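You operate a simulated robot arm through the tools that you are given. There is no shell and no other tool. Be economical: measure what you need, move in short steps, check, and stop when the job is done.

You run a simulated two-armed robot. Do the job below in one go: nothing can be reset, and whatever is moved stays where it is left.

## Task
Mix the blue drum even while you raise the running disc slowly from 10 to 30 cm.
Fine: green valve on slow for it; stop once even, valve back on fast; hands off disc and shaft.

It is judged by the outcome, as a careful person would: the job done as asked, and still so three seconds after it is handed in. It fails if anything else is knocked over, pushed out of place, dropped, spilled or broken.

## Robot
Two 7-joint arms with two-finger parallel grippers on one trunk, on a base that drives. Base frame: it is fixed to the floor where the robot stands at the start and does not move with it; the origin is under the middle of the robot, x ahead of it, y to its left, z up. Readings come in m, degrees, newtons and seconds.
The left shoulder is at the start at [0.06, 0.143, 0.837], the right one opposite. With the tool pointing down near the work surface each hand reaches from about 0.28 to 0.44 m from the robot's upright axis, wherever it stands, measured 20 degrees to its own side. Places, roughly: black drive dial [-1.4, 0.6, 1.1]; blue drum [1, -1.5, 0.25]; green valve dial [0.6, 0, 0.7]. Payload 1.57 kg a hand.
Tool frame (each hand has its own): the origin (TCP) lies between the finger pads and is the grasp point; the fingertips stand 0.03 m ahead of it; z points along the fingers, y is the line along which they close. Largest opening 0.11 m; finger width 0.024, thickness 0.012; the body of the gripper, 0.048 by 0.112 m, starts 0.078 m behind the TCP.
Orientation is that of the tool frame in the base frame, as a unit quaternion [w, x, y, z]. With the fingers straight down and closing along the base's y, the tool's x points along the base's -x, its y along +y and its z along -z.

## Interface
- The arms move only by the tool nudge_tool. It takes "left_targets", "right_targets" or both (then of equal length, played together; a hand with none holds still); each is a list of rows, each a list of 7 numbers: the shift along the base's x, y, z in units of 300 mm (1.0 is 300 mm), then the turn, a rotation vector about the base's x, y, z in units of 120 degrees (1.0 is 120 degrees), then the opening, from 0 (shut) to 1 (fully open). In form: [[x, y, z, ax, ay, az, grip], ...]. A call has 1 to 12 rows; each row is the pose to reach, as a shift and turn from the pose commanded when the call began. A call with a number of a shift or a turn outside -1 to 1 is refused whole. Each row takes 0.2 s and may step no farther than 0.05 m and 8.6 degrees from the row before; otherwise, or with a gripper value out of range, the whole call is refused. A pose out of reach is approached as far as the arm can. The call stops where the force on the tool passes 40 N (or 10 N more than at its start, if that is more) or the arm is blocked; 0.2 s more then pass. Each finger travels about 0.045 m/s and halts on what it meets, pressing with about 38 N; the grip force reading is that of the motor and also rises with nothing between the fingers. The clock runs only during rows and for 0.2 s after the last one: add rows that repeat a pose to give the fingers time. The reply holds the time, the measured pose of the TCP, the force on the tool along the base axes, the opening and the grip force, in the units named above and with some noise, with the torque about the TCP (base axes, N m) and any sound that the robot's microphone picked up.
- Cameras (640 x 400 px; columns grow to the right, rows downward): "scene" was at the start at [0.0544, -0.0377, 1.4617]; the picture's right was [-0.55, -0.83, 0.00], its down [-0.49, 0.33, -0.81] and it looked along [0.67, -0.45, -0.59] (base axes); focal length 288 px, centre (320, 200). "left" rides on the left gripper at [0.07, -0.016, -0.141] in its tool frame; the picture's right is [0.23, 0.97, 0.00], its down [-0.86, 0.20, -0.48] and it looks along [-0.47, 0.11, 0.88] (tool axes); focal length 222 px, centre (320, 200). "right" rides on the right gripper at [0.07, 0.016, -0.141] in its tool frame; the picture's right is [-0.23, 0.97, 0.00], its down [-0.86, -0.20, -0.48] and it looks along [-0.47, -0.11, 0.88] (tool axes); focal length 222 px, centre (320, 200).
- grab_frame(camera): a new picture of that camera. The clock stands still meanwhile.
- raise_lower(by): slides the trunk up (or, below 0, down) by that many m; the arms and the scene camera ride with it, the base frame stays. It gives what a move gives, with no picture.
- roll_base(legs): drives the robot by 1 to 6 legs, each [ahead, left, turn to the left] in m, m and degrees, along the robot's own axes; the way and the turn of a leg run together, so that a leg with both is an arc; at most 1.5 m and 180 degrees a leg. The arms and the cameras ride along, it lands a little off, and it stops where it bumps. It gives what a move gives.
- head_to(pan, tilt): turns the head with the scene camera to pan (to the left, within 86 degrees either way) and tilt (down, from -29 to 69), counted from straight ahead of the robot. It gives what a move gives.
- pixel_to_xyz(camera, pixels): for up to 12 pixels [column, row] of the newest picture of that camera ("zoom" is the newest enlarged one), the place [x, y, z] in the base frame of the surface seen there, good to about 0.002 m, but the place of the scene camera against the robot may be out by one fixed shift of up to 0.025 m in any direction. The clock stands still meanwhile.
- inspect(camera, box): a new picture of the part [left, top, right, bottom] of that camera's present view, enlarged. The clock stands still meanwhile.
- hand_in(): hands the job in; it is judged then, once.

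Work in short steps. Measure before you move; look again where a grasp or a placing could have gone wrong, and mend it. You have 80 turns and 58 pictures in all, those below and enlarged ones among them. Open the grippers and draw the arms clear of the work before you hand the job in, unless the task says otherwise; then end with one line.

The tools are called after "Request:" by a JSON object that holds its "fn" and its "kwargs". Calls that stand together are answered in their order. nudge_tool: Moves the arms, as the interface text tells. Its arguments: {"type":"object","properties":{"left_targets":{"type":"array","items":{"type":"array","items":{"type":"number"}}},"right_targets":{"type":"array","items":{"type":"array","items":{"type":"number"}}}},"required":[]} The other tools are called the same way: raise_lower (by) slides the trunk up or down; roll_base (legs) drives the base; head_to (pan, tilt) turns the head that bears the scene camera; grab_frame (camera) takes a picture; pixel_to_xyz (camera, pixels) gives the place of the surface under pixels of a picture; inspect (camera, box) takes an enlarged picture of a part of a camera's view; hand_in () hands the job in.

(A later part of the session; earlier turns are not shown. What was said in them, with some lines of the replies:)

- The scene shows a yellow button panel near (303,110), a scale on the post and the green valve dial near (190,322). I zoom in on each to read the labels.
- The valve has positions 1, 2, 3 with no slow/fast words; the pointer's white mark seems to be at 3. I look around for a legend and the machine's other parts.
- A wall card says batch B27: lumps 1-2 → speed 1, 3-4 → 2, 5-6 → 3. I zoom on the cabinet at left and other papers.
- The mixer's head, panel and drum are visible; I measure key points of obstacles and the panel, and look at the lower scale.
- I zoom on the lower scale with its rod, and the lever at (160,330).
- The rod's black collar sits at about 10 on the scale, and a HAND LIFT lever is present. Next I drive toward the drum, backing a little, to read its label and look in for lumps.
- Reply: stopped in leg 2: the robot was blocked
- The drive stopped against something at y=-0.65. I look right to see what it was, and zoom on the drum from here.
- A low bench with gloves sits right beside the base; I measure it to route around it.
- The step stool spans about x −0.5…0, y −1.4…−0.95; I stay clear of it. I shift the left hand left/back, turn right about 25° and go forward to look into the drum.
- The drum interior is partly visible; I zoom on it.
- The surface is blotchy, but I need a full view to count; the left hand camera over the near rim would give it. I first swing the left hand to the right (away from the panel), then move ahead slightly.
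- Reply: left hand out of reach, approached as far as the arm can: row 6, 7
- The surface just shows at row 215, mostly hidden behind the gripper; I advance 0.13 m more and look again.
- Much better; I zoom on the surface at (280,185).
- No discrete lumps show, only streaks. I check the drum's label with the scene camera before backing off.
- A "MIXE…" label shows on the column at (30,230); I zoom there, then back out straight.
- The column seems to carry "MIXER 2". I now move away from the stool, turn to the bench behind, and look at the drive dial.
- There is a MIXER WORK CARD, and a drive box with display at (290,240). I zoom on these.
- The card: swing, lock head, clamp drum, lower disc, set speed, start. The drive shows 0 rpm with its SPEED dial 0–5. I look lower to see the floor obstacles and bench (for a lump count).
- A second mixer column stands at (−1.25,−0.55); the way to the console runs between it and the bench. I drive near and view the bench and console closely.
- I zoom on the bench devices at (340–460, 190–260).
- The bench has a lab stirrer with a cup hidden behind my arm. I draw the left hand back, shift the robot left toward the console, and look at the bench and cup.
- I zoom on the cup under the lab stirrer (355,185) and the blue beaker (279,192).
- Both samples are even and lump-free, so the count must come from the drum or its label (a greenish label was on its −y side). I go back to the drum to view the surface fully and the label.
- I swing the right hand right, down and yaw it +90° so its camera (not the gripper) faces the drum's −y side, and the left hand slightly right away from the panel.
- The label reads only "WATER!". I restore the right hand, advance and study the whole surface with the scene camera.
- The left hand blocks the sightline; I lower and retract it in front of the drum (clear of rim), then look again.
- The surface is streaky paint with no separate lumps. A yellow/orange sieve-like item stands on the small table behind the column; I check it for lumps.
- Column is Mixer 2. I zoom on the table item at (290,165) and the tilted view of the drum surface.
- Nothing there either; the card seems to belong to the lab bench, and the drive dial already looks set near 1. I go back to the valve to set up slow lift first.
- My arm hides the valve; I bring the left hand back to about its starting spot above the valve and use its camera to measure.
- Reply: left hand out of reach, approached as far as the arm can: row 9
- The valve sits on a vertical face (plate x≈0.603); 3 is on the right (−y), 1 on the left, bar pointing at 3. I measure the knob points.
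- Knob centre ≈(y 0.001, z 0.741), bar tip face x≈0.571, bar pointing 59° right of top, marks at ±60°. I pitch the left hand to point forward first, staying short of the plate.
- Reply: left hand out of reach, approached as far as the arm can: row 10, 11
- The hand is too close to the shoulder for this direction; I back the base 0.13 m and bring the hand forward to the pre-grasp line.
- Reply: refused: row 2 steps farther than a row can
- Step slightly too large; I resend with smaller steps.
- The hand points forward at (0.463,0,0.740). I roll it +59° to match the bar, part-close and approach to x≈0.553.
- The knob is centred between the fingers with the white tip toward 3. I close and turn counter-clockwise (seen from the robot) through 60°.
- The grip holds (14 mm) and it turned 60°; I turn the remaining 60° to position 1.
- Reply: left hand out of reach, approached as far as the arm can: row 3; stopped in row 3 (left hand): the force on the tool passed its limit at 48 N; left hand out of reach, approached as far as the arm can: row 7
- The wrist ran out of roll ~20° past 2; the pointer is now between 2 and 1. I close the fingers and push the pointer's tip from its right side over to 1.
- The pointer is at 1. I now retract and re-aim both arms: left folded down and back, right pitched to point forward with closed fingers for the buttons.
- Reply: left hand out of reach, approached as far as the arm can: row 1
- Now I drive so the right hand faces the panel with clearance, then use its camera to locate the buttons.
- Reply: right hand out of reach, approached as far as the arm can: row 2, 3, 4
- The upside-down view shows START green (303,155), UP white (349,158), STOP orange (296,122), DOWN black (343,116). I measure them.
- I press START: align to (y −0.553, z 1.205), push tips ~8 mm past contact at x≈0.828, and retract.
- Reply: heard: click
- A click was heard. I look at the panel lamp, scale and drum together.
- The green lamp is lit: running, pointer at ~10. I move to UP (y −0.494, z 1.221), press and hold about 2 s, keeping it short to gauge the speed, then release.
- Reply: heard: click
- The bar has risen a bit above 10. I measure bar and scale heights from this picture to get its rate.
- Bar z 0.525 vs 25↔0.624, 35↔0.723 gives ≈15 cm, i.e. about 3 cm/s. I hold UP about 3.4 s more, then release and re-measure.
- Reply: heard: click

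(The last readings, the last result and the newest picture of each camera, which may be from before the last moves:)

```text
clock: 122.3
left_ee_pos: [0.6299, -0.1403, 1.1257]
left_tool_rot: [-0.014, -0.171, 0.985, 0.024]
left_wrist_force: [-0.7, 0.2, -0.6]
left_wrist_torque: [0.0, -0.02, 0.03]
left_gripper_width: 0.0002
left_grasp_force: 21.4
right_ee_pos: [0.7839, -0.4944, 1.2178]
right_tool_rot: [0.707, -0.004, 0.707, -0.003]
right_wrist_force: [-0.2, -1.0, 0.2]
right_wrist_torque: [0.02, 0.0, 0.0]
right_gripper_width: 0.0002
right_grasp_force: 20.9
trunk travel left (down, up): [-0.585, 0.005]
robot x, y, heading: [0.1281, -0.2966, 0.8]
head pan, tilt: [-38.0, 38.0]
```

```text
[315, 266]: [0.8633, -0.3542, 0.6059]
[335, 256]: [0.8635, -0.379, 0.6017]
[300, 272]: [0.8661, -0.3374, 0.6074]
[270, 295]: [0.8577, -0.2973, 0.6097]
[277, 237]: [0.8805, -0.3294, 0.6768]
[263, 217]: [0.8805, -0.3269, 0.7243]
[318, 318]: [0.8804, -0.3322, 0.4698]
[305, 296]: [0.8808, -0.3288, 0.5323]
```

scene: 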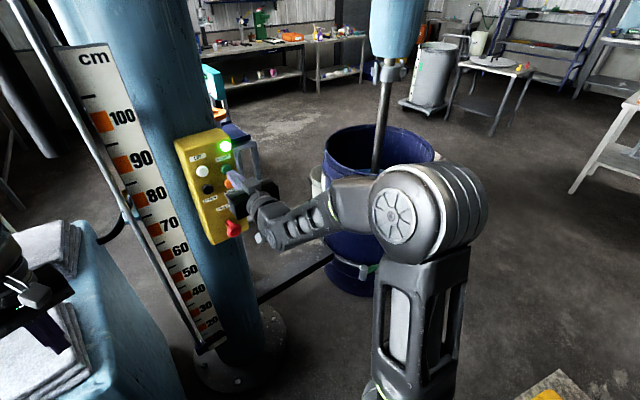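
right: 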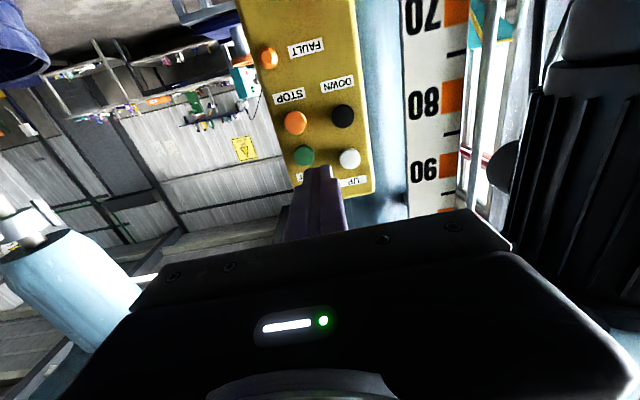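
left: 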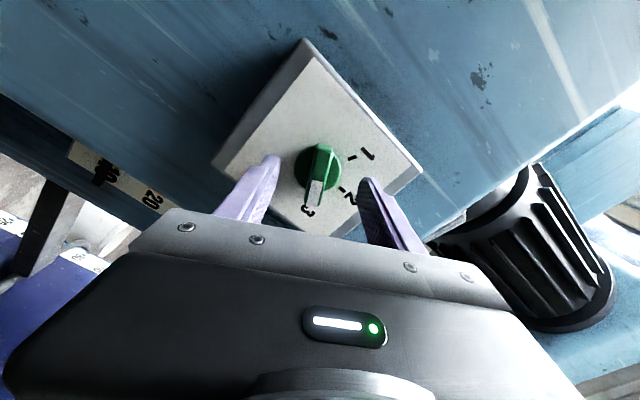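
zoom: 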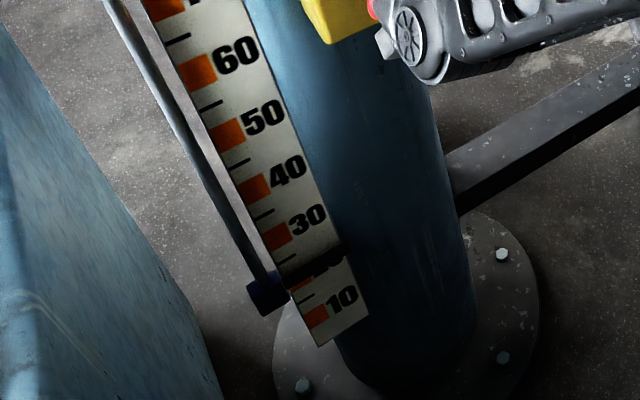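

Bar now ≈23 cm (z = n/100 + 0.375). About 7 cm remain at ~2.5 cm/s, so I hold ~2.7 s and release.

Request:
{"fn": "nudge_tool", "kwargs": {"right_targets": [[0.08, 0, 0, 0, 0, 0, 0], [0.08, 0, 0, 0, 0, 0, 0], [0.08, 0, 0, 0, 0, 0, 0], [0.08, 0, 0, 0, 0, 0, 0], [0.08, 0, 0, 0, 0, 0, 0], [0.08, 0, 0, 0, 0, 0, 0], [0.08, 0, 0, 0, 0, 0, 0], [0.08, 0, 0, 0, 0, 0, 0], [0.08, 0, 0, 0, 0, 0, 0], [0.08, 0, 0, 0, 0, 0, 0], [0.08, 0, 0, 0, 0, 0, 0], [0.08, 0, 0, 0, 0, 0, 0]]}}

Request:
{"fn": "nudge_tool", "kwargs": {"right_targets": [[-0.09, 0, 0, 0, 0, 0, 0]]}}

Request:
{"fn": "grab_frame", "kwargs": {"camera": "scene"}}

Request:
{"fn": "pixel_to_xyz", "kwargs": {"camera": "scene", "pixels": [[204, 311], [202, 313], [200, 314], [206, 309], [198, 308], [203, 306], [205, 316]]}}

```text
clock: 125.0
left_ee_pos: [0.6273, -0.1396, 1.1267]
left_tool_rot: [-0.014, -0.17, 0.985, 0.024]
left_wrist_force: [0.0, 1.0, -0.5]
left_wrist_torque: [-0.02, 0.01, -0.02]
left_gripper_width: 0.0
left_grasp_force: 21.0
right_ee_pos: [0.8057, -0.4938, 1.2193]
right_tool_rot: [0.707, -0.003, 0.707, -0.004]
right_wrist_force: [-20.0, 2.3, -10.8]
right_wrist_torque: [-0.07, 0.28, 0.04]
right_gripper_width: 0.0002
right_grasp_force: 21.4
trunk travel left (down, up): [-0.585, 0.005]
robot x, y, heading: [0.1234, -0.2977, 0.5]
head pan, tilt: [-38.0, 38.0]
heard: click
```

```text
clock: 125.3
left_ee_pos: [0.6294, -0.141, 1.125]
left_tool_rot: [-0.013, -0.169, 0.985, 0.025]
left_wrist_force: [0.4, 0.0, 0.1]
left_wrist_torque: [0.04, -0.03, -0.04]
left_gripper_width: 0.0
left_grasp_force: 21.0
right_ee_pos: [0.7822, -0.4952, 1.2221]
right_tool_rot: [0.709, -0.002, 0.705, -0.004]
right_wrist_force: [-0.5, 0.2, 0.3]
right_wrist_torque: [-0.01, -0.02, 0.0]
right_gripper_width: 0.0001
right_grasp_force: 21.7
trunk travel left (down, up): [-0.585, 0.005]
robot x, y, heading: [0.1254, -0.2989, 0.5]
head pan, tilt: [-38.0, 38.0]
```

```text
4 pictures are left
```

scene: 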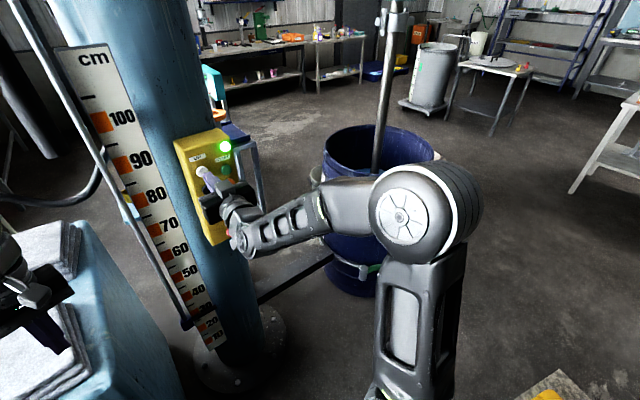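

```text
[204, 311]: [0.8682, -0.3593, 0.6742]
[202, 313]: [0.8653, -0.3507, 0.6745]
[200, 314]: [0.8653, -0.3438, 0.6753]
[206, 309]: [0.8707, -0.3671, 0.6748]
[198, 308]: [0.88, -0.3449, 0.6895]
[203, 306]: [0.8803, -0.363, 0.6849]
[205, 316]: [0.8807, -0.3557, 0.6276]
```

The bar is at z 0.6747 = 30.0 cm, and the disc still runs. I shift the hand to hover in front of STOP (y −0.551, z 1.157), let a couple of seconds pass, and zoom on the drum surface.

Request:
{"fn": "nudge_tool", "kwargs": {"right_targets": [[-0.03, -0.06, -0.07, 0, 0, 0, 0], [-0.03, -0.13, -0.15, 0, 0, 0, 0], [-0.02, -0.187, -0.215, 0, 0, 0, 0], [-0.02, -0.187, -0.215, 0, 0, 0, 0], [-0.02, -0.187, -0.215, 0, 0, 0, 0], [-0.02, -0.187, -0.215, 0, 0, 0, 0], [-0.02, -0.187, -0.215, 0, 0, 0, 0], [-0.02, -0.187, -0.215, 0, 0, 0, 0]]}}

Request:
{"fn": "inspect", "kwargs": {"camera": "scene", "box": [315, 110, 445, 190]}}

```text
clock: 127.2
left_ee_pos: [0.6298, -0.1414, 1.1257]
left_tool_rot: [-0.015, -0.17, 0.985, 0.023]
left_wrist_force: [-0.2, 0.2, 0.0]
left_wrist_torque: [0.02, -0.02, -0.01]
left_gripper_width: 0.0
left_grasp_force: 20.9
right_ee_pos: [0.7766, -0.5506, 1.1546]
right_tool_rot: [0.707, -0.003, 0.707, -0.001]
right_wrist_force: [-0.2, 0.5, 0.0]
right_wrist_torque: [-0.02, -0.03, -0.03]
right_gripper_width: 0.0
right_grasp_force: 20.8
trunk travel left (down, up): [-0.585, 0.005]
robot x, y, heading: [0.1284, -0.296, 0.5]
head pan, tilt: [-38.0, 38.0]
```

```text
4.92 times, centred on (380, 150) of scene
```

zoom: 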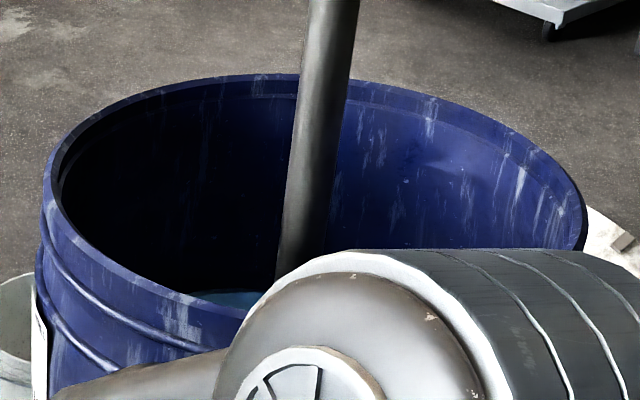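

Only a sliver of surface shows behind my elbow. With the disc still running, I retract and lower the right hand, shift the base toward the drum and look.

Request:
{"fn": "nudge_tool", "kwargs": {"right_targets": [[-0.12, 0, 0, 0, 0, 0, 0], [-0.24, 0, 0, 0, 0, 0, 0], [-0.3, 0, -0.12, 0, 0, 0, 0], [-0.3, 0, -0.26, 0, 0, 0, 0], [-0.3, 0, -0.4, 0, 0, 0, 0], [-0.3, 0, -0.54, 0, 0, 0, 0], [-0.3, 0, -0.68, 0, 0, 0, 0], [-0.3, 0, -0.8, 0, 0, 0, 0]]}}

Request:
{"fn": "roll_base", "kwargs": {"legs": [[0.05, -0.4, 0]]}}

Request:
{"fn": "head_to", "kwargs": {"pan": -34, "tilt": 38}}

```text
clock: 128.9
left_ee_pos: [0.6297, -0.1414, 1.125]
left_tool_rot: [-0.014, -0.17, 0.985, 0.025]
left_wrist_force: [0.6, -0.2, 0.4]
left_wrist_torque: [0.02, 0.01, 0.03]
left_gripper_width: 0.0
left_grasp_force: 20.7
right_ee_pos: [0.6848, -0.5529, 0.9118]
right_tool_rot: [0.708, -0.005, 0.707, -0.001]
right_wrist_force: [-0.9, 0.4, 0.1]
right_wrist_torque: [0.04, 0.0, -0.01]
right_gripper_width: 0.0
right_grasp_force: 21.2
trunk travel left (down, up): [-0.585, 0.005]
robot x, y, heading: [0.1269, -0.2987, 0.3]
head pan, tilt: [-38.0, 38.0]
```

```text
clock: 131.5
left_ee_pos: [0.6834, -0.5414, 1.1251]
left_tool_rot: [-0.015, -0.172, 0.985, 0.024]
left_wrist_force: [-0.3, -0.1, -0.1]
left_wrist_torque: [0.05, 0.0, 0.0]
left_gripper_width: 0.0002
left_grasp_force: 21.4
right_ee_pos: [0.7389, -0.9519, 0.9134]
right_tool_rot: [0.707, -0.004, 0.707, -0.002]
right_wrist_force: [-0.1, 0.6, -0.3]
right_wrist_torque: [0.02, -0.03, 0.03]
right_gripper_width: 0.0
right_grasp_force: 21.5
trunk travel left (down, up): [-0.585, 0.005]
robot x, y, heading: [0.184, -0.7004, 0.4]
head pan, tilt: [-38.0, 38.0]
```

```text
clock: 132.1
left_ee_pos: [0.6827, -0.5398, 1.1249]
left_tool_rot: [-0.015, -0.171, 0.985, 0.024]
left_wrist_force: [0.7, -1.3, -0.5]
left_wrist_torque: [0.0, 0.01, -0.02]
left_gripper_width: 0.0
left_grasp_force: 21.6
right_ee_pos: [0.7387, -0.9514, 0.913]
right_tool_rot: [0.707, -0.005, 0.707, -0.002]
right_wrist_force: [-0.1, 0.5, 0.4]
right_wrist_torque: [0.0, 0.02, 0.02]
right_gripper_width: 0.0
right_grasp_force: 21.1
trunk travel left (down, up): [-0.585, 0.005]
robot x, y, heading: [0.1809, -0.6963, 0.3]
head pan, tilt: [-34.0, 38.0]
```

Now the drum should be near (335,215) in the scene view; I zoom there.

Request:
{"fn": "inspect", "kwargs": {"camera": "scene", "box": [235, 130, 435, 270]}}

```text
2.86 times, centred on (335, 200) of scene
```

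zoom: 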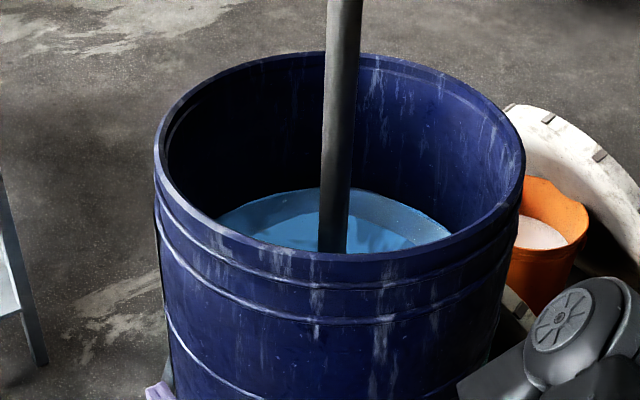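

The view is clear: patches have faded to faint traces, so it's mixing but not fully even. I wait about 8 s more with arms still and look again.

Request:
{"fn": "nudge_tool", "kwargs": {"right_targets": [[0, 0, 0, 0, 0, 0, 0], [0, 0, 0, 0, 0, 0, 0], [0, 0, 0, 0, 0, 0, 0], [0, 0, 0, 0, 0, 0, 0], [0, 0, 0, 0, 0, 0, 0], [0, 0, 0, 0, 0, 0, 0], [0, 0, 0, 0, 0, 0, 0], [0, 0, 0, 0, 0, 0, 0], [0, 0, 0, 0, 0, 0, 0], [0, 0, 0, 0, 0, 0, 0], [0, 0, 0, 0, 0, 0, 0], [0, 0, 0, 0, 0, 0, 0]]}}

Request:
{"fn": "nudge_tool", "kwargs": {"right_targets": [[0, 0, 0, 0, 0, 0, 0], [0, 0, 0, 0, 0, 0, 0], [0, 0, 0, 0, 0, 0, 0], [0, 0, 0, 0, 0, 0, 0], [0, 0, 0, 0, 0, 0, 0], [0, 0, 0, 0, 0, 0, 0], [0, 0, 0, 0, 0, 0, 0], [0, 0, 0, 0, 0, 0, 0], [0, 0, 0, 0, 0, 0, 0], [0, 0, 0, 0, 0, 0, 0], [0, 0, 0, 0, 0, 0, 0], [0, 0, 0, 0, 0, 0, 0]]}}

Request:
{"fn": "nudge_tool", "kwargs": {"right_targets": [[0, 0, 0, 0, 0, 0, 0], [0, 0, 0, 0, 0, 0, 0], [0, 0, 0, 0, 0, 0, 0], [0, 0, 0, 0, 0, 0, 0], [0, 0, 0, 0, 0, 0, 0], [0, 0, 0, 0, 0, 0, 0], [0, 0, 0, 0, 0, 0, 0], [0, 0, 0, 0, 0, 0, 0], [0, 0, 0, 0, 0, 0, 0], [0, 0, 0, 0, 0, 0, 0], [0, 0, 0, 0, 0, 0, 0], [0, 0, 0, 0, 0, 0, 0]]}}

Request:
{"fn": "inspect", "kwargs": {"camera": "scene", "box": [275, 150, 405, 230]}}

```text
clock: 134.7
left_ee_pos: [0.6833, -0.5413, 1.1251]
left_tool_rot: [-0.015, -0.172, 0.985, 0.024]
left_wrist_force: [-0.3, 0.1, -0.2]
left_wrist_torque: [0.02, 0.0, -0.03]
left_gripper_width: 0.0002
left_grasp_force: 21.2
right_ee_pos: [0.7385, -0.9521, 0.9136]
right_tool_rot: [0.707, -0.003, 0.707, -0.002]
right_wrist_force: [0.0, -0.1, 0.1]
right_wrist_torque: [-0.04, 0.0, -0.04]
right_gripper_width: 0.0
right_grasp_force: 21.0
trunk travel left (down, up): [-0.585, 0.005]
robot x, y, heading: [0.1817, -0.7007, 0.6]
head pan, tilt: [-34.0, 38.0]
```

```text
clock: 137.3
left_ee_pos: [0.6835, -0.5411, 1.1255]
left_tool_rot: [-0.016, -0.172, 0.985, 0.024]
left_wrist_force: [0.0, 0.1, -0.7]
left_wrist_torque: [-0.02, -0.04, -0.02]
left_gripper_width: 0.0
left_grasp_force: 21.3
right_ee_pos: [0.7397, -0.9524, 0.9127]
right_tool_rot: [0.707, -0.004, 0.707, -0.002]
right_wrist_force: [0.2, 0.7, 0.1]
right_wrist_torque: [-0.01, 0.0, 0.0]
right_gripper_width: 0.0001
right_grasp_force: 21.9
trunk travel left (down, up): [-0.585, 0.005]
robot x, y, heading: [0.1848, -0.6991, 0.5]
head pan, tilt: [-34.0, 38.0]
```

```text
clock: 139.9
left_ee_pos: [0.683, -0.5396, 1.1249]
left_tool_rot: [-0.015, -0.172, 0.985, 0.025]
left_wrist_force: [0.0, 1.0, 0.1]
left_wrist_torque: [0.03, -0.02, 0.02]
left_gripper_width: 0.0001
left_grasp_force: 21.3
right_ee_pos: [0.7389, -0.951, 0.9135]
right_tool_rot: [0.707, -0.004, 0.707, -0.001]
right_wrist_force: [0.1, 1.1, 0.4]
right_wrist_torque: [-0.01, -0.01, -0.01]
right_gripper_width: 0.0
right_grasp_force: 21.7
trunk travel left (down, up): [-0.585, 0.005]
robot x, y, heading: [0.1807, -0.6961, 0.6]
head pan, tilt: [-34.0, 38.0]
```

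```text
4.92 times, centred on (340, 190) of scene
```

zoom: 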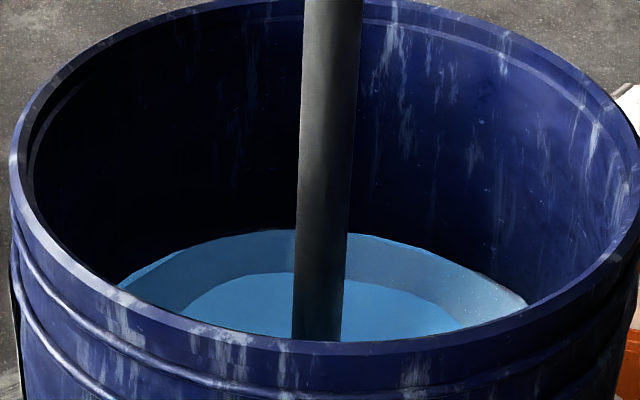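

The surface is now evenly coloured (smooth swirl bowl). I drive back to the panel to press STOP.

Request:
{"fn": "roll_base", "kwargs": {"legs": [[-0.05, 0.4, 0]]}}

```text
clock: 142.4
left_ee_pos: [0.629, -0.1385, 1.1259]
left_tool_rot: [-0.015, -0.17, 0.985, 0.025]
left_wrist_force: [0.4, -0.7, 0.5]
left_wrist_torque: [-0.04, 0.02, 0.03]
left_gripper_width: 0.0
left_grasp_force: 21.6
right_ee_pos: [0.6838, -0.5503, 0.913]
right_tool_rot: [0.707, -0.005, 0.707, -0.003]
right_wrist_force: [-0.4, 0.2, -0.5]
right_wrist_torque: [0.04, 0.07, -0.01]
right_gripper_width: 0.0
right_grasp_force: 21.7
trunk travel left (down, up): [-0.585, 0.005]
robot x, y, heading: [0.1254, -0.2991, 0.8]
head pan, tilt: [-34.0, 38.0]
```

I raise to z≈1.156, then push STOP and retract.

Request:
{"fn": "nudge_tool", "kwargs": {"right_targets": [[0, 0, 0.15, 0, 0, 0, 0], [0, 0, 0.3, 0, 0, 0, 0], [0, 0, 0.45, 0, 0, 0, 0], [0, 0, 0.6, 0, 0, 0, 0], [0, 0, 0.74, 0, 0, 0, 0], [0.08, -0.004, 0.81, 0, 0, 0, 0], [0.2, -0.004, 0.81, 0, 0, 0, 0], [0.32, -0.004, 0.81, 0, 0, 0, 0], [0.38, -0.004, 0.81, 0, 0, 0, 0], [0.415, -0.004, 0.81, 0, 0, 0, 0], [0.415, -0.004, 0.81, 0, 0, 0, 0], [0.3, -0.004, 0.81, 0, 0, 0, 0]]}}

```text
clock: 145.0
left_ee_pos: [0.6274, -0.1396, 1.1243]
left_tool_rot: [-0.015, -0.171, 0.985, 0.024]
left_wrist_force: [0.3, 0.7, 0.3]
left_wrist_torque: [-0.04, 0.03, -0.02]
left_gripper_width: 0.0001
left_grasp_force: 21.1
right_ee_pos: [0.7739, -0.5506, 1.1582]
right_tool_rot: [0.709, -0.004, 0.706, -0.003]
right_wrist_force: [-0.1, -0.1, 0.4]
right_wrist_torque: [0.01, 0.03, -0.03]
right_gripper_width: 0.0
right_grasp_force: 21.3
trunk travel left (down, up): [-0.585, 0.005]
robot x, y, heading: [0.132, -0.2969, 0.6]
head pan, tilt: [-34.0, 38.0]
heard: click
```

STOP clicked. I back off to the valve position, lower the trunk, and bring the left hand forward again (reversing the earlier retract).

Request:
{"fn": "roll_base", "kwargs": {"legs": [[-0.32, 0, 0], [0, 0.287, -0.4]]}}

Request:
{"fn": "raise_lower", "kwargs": {"by": -0.15}}

Request:
{"fn": "nudge_tool", "kwargs": {"left_targets": [[0.03, 0, 0, 0, -0.065, 0, 0], [0.05, -0.04, -0.05, 0, -0.13, 0, 0], [0.09, -0.08, -0.12, 0, -0.195, 0, 0], [0.13, -0.12, -0.18, 0, -0.26, 0, 0], [0.17, -0.16, -0.26, 0, -0.325, 0, 0], [0.21, -0.2, -0.34, 0, -0.39, 0, 0], [0.25, -0.26, -0.42, 0, -0.455, 0, 0], [0.29, -0.32, -0.5, 0, -0.52, 0, 0], [0.33, -0.38, -0.56, 0, -0.585, 0, 0], [0.37, -0.44, -0.62, 0, -0.65, 0, 0], [0.43, -0.48, -0.67, 0, -0.715, 0, 0], [0.5, -0.48, -0.68, 0, -0.745, 0, 0]]}}

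```text
clock: 148.8
left_ee_pos: [0.3037, 0.1394, 1.1257]
left_tool_rot: [-0.015, -0.165, 0.986, 0.023]
left_wrist_force: [0.0, -0.5, -0.4]
left_wrist_torque: [-0.02, 0.01, 0.02]
left_gripper_width: 0.0
left_grasp_force: 21.2
right_ee_pos: [0.4456, -0.2751, 1.1563]
right_tool_rot: [0.707, -0.001, 0.707, -0.006]
right_wrist_force: [0.2, 0.2, 0.3]
right_wrist_torque: [-0.03, 0.02, 0.01]
right_gripper_width: 0.0
right_grasp_force: 21.6
trunk travel left (down, up): [-0.585, 0.005]
robot x, y, heading: [-0.2009, -0.0186, 0.1]
head pan, tilt: [-34.0, 38.0]
```

```text
clock: 150.5
left_ee_pos: [0.3031, 0.1385, 0.9755]
left_tool_rot: [-0.015, -0.166, 0.986, 0.024]
left_wrist_force: [0.7, 0.2, -0.9]
left_wrist_torque: [0.03, 0.0, 0.02]
left_gripper_width: 0.0
left_grasp_force: 21.5
right_ee_pos: [0.4449, -0.2764, 1.0062]
right_tool_rot: [0.707, 0.0, 0.707, -0.006]
right_wrist_force: [-0.1, 0.2, -0.5]
right_wrist_torque: [0.04, -0.04, 0.03]
right_gripper_width: 0.0
right_grasp_force: 21.1
trunk travel left (down, up): [-0.435, 0.155]
robot x, y, heading: [-0.1977, -0.014, -0.2]
head pan, tilt: [-34.0, 38.0]
```

```text
clock: 153.1
left_ee_pos: [0.4731, -0.0082, 0.7762]
left_tool_rot: [0.681, -0.136, 0.712, -0.099]
left_wrist_force: [0.1, 0.2, 0.3]
left_wrist_torque: [0.03, 0.01, 0.04]
left_gripper_width: 0.0
left_grasp_force: 21.9
left hand out of reach, approached as far as the arm can: row 11, 12
right_ee_pos: [0.4453, -0.2746, 1.0066]
right_tool_rot: [0.707, 0.0, 0.707, -0.006]
right_wrist_force: [-0.2, 0.4, 0.2]
right_wrist_torque: [-0.02, -0.02, 0.0]
right_gripper_width: 0.0
right_grasp_force: 21.1
trunk travel left (down, up): [-0.435, 0.155]
robot x, y, heading: [-0.1983, -0.0161, -0.0]
head pan, tilt: [-34.0, 38.0]
```

I roll the hand to neutral and place it left-below the pointer (y 0.030, z 0.723), still clear of the plate.

Request:
{"fn": "nudge_tool", "kwargs": {"left_targets": [[0, 0.04, -0.06, 0.06, 0, 0, 0], [0, 0.08, -0.12, 0.12, 0, 0, 0], [0, 0.127, -0.177, 0.155, 0, 0, 0], [0.05, 0.127, -0.177, 0.155, 0, 0, 0]]}}

```text
clock: 154.1
left_ee_pos: [0.4872, 0.0316, 0.7253]
left_tool_rot: [0.696, -0.023, 0.717, 0.017]
left_wrist_force: [-0.1, -0.3, 0.1]
left_wrist_torque: [0.0, -0.01, 0.04]
left_gripper_width: 0.0
left_grasp_force: 21.7
right_ee_pos: [0.4454, -0.2756, 1.006]
right_tool_rot: [0.707, -0.001, 0.707, -0.006]
right_wrist_force: [-0.4, -0.4, 0.0]
right_wrist_torque: [-0.01, 0.0, -0.02]
right_gripper_width: 0.0
right_grasp_force: 21.1
trunk travel left (down, up): [-0.435, 0.155]
robot x, y, heading: [-0.2005, -0.0152, 0.1]
head pan, tilt: [-34.0, 38.0]
```

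I insert to x≈0.554 and sweep the pointer clockwise along an arc from 1 over 2 to 3.

Request:
{"fn": "nudge_tool", "kwargs": {"left_targets": [[0.12, -0.002, -0.006, 0, 0, 0, 0], [0.223, -0.002, -0.006, 0, 0, 0, 0], [0.223, -0.019, 0.016, 0, 0, 0, 0], [0.223, -0.012, 0.038, 0, 0, 0, 0], [0.223, -0.012, 0.062, 0, 0, 0, 0], [0.223, -0.017, 0.085, 0, 0, 0, 0], [0.223, -0.029, 0.106, 0, 0, 0, 0], [0.223, -0.045, 0.123, 0, 0, 0, 0], [0.223, -0.065, 0.136, 0, 0, 0, 0], [0.223, -0.088, 0.142, 0, 0, 0, 0], [0.223, -0.112, 0.142, 0, 0, 0, 0], [0.223, -0.12, 0.144, 0, 0, 0, 0]]}}

```text
clock: 156.7
left_ee_pos: [0.5536, -0.0045, 0.7673]
left_tool_rot: [0.697, -0.025, 0.716, 0.019]
left_wrist_force: [-0.7, 13.2, 3.8]
left_wrist_torque: [0.09, -0.07, 0.23]
left_gripper_width: 0.0001
left_grasp_force: 21.3
right_ee_pos: [0.4439, -0.2733, 1.0065]
right_tool_rot: [0.707, -0.001, 0.707, -0.006]
right_wrist_force: [1.2, -0.1, -0.9]
right_wrist_torque: [0.02, 0.0, -0.01]
right_gripper_width: 0.0
right_grasp_force: 21.1
trunk travel left (down, up): [-0.435, 0.155]
robot x, y, heading: [-0.2008, -0.0191, 0.1]
head pan, tilt: [-34.0, 38.0]
```

A 13 N reaction suggests it reached the stop at 3. To be sure, I retract, roll +59°, and re-grip the bar to align it exactly with 3.

Request:
{"fn": "nudge_tool", "kwargs": {"left_targets": [[0, 0.03, 0.03, 0, 0, 0, 0], [-0.12, 0.03, 0.03, 0, 0, 0, 0], [-0.22, 0.03, 0, 0, 0, 0, 0.6], [-0.22, 0.018, -0.04, 0.07, 0, 0, 0.6], [-0.22, 0.018, -0.088, 0.14, 0, 0, 0.6], [-0.22, 0.018, -0.088, 0.21, 0, 0, 0.6], [-0.22, 0.018, -0.088, 0.28, 0, 0, 0.6], [-0.22, 0.018, -0.088, 0.35, 0, 0, 0.6], [-0.22, 0.018, -0.088, 0.42, 0, 0, 0.6], [-0.22, 0.018, -0.088, 0.49, 0, 0, 0.6]]}}

```text
clock: 158.9
left_ee_pos: [0.4878, -0.0003, 0.7415]
left_tool_rot: [0.617, 0.322, 0.616, 0.368]
left_wrist_force: [-0.4, -0.2, -0.7]
left_wrist_torque: [0.02, -0.01, 0.0]
left_gripper_width: 0.0663
left_grasp_force: 0.2
right_ee_pos: [0.446, -0.2771, 1.007]
right_tool_rot: [0.707, -0.001, 0.707, -0.006]
right_wrist_force: [0.2, 0.3, 0.5]
right_wrist_torque: [0.01, 0.0, 0.0]
right_gripper_width: 0.0001
right_grasp_force: 21.1
trunk travel left (down, up): [-0.435, 0.155]
robot x, y, heading: [-0.2005, -0.0165, -0.1]
head pan, tilt: [-34.0, 38.0]
```

Aligned; I insert, close on the bar, give it a small nudge clockwise (+2°), release and retract.

Request:
{"fn": "nudge_tool", "kwargs": {"left_targets": [[0.11, 0.003, 0, 0, 0, 0, 0.6], [0.22, 0.003, 0, 0, 0, 0, 0.6], [0.22, 0.003, 0, 0, 0, 0, 0], [0.22, 0.003, 0, 0, 0, 0, 0], [0.22, 0.003, 0, 0, 0, 0, 0], [0.22, 0.003, 0, 0, 0, 0, 0], [0.22, 0.003, 0, 0.01, 0, 0, 0], [0.22, 0.003, 0, 0.01, 0, 0, 0]]}}

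Request:
{"fn": "nudge_tool", "kwargs": {"left_targets": [[0, 0, 0, 0, 0, 0, 0.6], [0, 0, 0, 0, 0, 0, 0.6], [0, 0, 0, 0, 0, 0, 0.6], [0, 0, 0, 0, 0, 0, 0.6], [-0.12, 0, 0, 0, 0, 0, 0.6], [-0.24, 0, 0, 0, 0, 0, 0.6]]}}

```text
clock: 160.7
left_ee_pos: [0.5549, 0.0002, 0.7386]
left_tool_rot: [0.614, 0.328, 0.613, 0.373]
left_wrist_force: [0.1, 3.0, -0.5]
left_wrist_torque: [-0.03, 0.09, -0.49]
left_gripper_width: 0.0144
left_grasp_force: 30.0
right_ee_pos: [0.445, -0.2751, 1.0064]
right_tool_rot: [0.707, 0.0, 0.707, -0.006]
right_wrist_force: [-0.3, 0.0, 1.2]
right_wrist_torque: [0.0, -0.01, 0.01]
right_gripper_width: 0.0
right_grasp_force: 20.4
trunk travel left (down, up): [-0.435, 0.155]
robot x, y, heading: [-0.198, -0.0121, 0.1]
head pan, tilt: [-34.0, 38.0]
```

```text
clock: 162.1
left_ee_pos: [0.4814, -0.001, 0.7423]
left_tool_rot: [0.614, 0.329, 0.613, 0.373]
left_wrist_force: [0.6, -0.3, -0.1]
left_wrist_torque: [0.0, 0.0, -0.03]
left_gripper_width: 0.066
left_grasp_force: 0.0
right_ee_pos: [0.4446, -0.2761, 1.0058]
right_tool_rot: [0.707, 0.0, 0.707, -0.006]
right_wrist_force: [0.1, 0.6, 0.1]
right_wrist_torque: [0.0, -0.01, 0.01]
right_gripper_width: 0.0
right_grasp_force: 21.5
trunk travel left (down, up): [-0.435, 0.155]
robot x, y, heading: [-0.1978, -0.0169, -0.1]
head pan, tilt: [-34.0, 38.0]
```

The grip width 14.4 mm confirms the bar was aligned at 3. I back away, open both grippers, and use the last picture to check lamp, scale and valve together.

Request:
{"fn": "roll_base", "kwargs": {"legs": [[-0.22, 0, 0]]}}

Request:
{"fn": "nudge_tool", "kwargs": {"left_targets": [[0, 0, -0.05, 0, 0, 0, 1], [0, 0, -0.1, 0, 0, 0, 1], [0, 0, -0.15, 0, 0, 0, 1], [0, 0, -0.2, 0, 0, 0, 1], [0, 0, -0.2, 0, 0, 0, 1], [0, 0, -0.2, 0, 0, 0, 1]], "right_targets": [[0, 0, -0.05, 0, 0, 0, 1], [0, 0, -0.1, 0, 0, 0, 1], [0, 0, -0.15, 0, 0, 0, 1], [0, 0, -0.2, 0, 0, 0, 1], [0, 0, -0.2, 0, 0, 0, 1], [0, 0, -0.2, 0, 0, 0, 1]]}}

Request:
{"fn": "head_to", "kwargs": {"pan": -14, "tilt": 24}}

Request:
{"fn": "inspect", "kwargs": {"camera": "scene", "box": [200, 80, 456, 280]}}

```text
clock: 163.8
left_ee_pos: [0.2605, -0.0011, 0.7416]
left_tool_rot: [0.614, 0.328, 0.613, 0.374]
left_wrist_force: [0.5, 0.6, -0.2]
left_wrist_torque: [0.0, -0.04, -0.01]
left_gripper_width: 0.0659
left_grasp_force: 0.0
right_ee_pos: [0.2259, -0.2754, 1.0062]
right_tool_rot: [0.707, -0.001, 0.707, -0.005]
right_wrist_force: [0.2, 0.1, 0.0]
right_wrist_torque: [0.01, -0.02, -0.04]
right_gripper_width: 0.0001
right_grasp_force: 21.3
trunk travel left (down, up): [-0.435, 0.155]
robot x, y, heading: [-0.4191, -0.0152, -0.2]
head pan, tilt: [-34.0, 38.0]
```

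```text
clock: 165.2
left_ee_pos: [0.2611, -0.0014, 0.6821]
left_tool_rot: [0.614, 0.328, 0.613, 0.374]
left_wrist_force: [-0.3, -0.2, 0.4]
left_wrist_torque: [0.03, 0.02, 0.04]
left_gripper_width: 0.1101
left_grasp_force: 0.0
right_ee_pos: [0.2255, -0.2746, 0.9465]
right_tool_rot: [0.707, -0.001, 0.707, -0.005]
right_wrist_force: [-0.6, 0.2, 0.8]
right_wrist_torque: [-0.02, -0.07, -0.02]
right_gripper_width: 0.11
right_grasp_force: 0.0
trunk travel left (down, up): [-0.435, 0.155]
robot x, y, heading: [-0.4188, -0.0168, -0.0]
head pan, tilt: [-34.0, 38.0]
```

```text
clock: 166.1
left_ee_pos: [0.2615, -0.0017, 0.6821]
left_tool_rot: [0.614, 0.327, 0.613, 0.374]
left_wrist_force: [0.2, 0.1, -0.3]
left_wrist_torque: [-0.05, -0.01, 0.02]
left_gripper_width: 0.11
left_grasp_force: 0.0
right_ee_pos: [0.2263, -0.2745, 0.9466]
right_tool_rot: [0.707, 0.0, 0.707, -0.005]
right_wrist_force: [-0.7, -0.1, 0.5]
right_wrist_torque: [0.0, -0.02, 0.02]
right_gripper_width: 0.1101
right_grasp_force: 0.2
trunk travel left (down, up): [-0.435, 0.155]
robot x, y, heading: [-0.4205, -0.0153, -0.0]
head pan, tilt: [-14.0, 24.0]
```

```text
2.00 times, centred on (328, 180) of scene
```

zoom: 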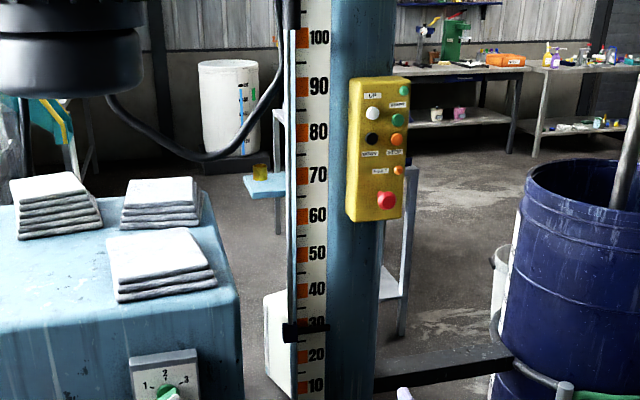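

The last picture shows the run lamp out, the bar over the 30 mark, and the valve pointer toward 3. The arms are clear and the grippers open, so I hand in.

Request:
{"fn": "hand_in", "kwargs": {}}

```text
The job is handed in.
```

The blue drum looked evenly mixed on the part of the surface I could see. I ran the disc from 10 to 30 cm with the valve on slow (1), stopped it, and put the valve back on fast (3). I took 1 as slow and 3 as fast because the dial has no words on it. The drive speed stayed where it was, at about 1.
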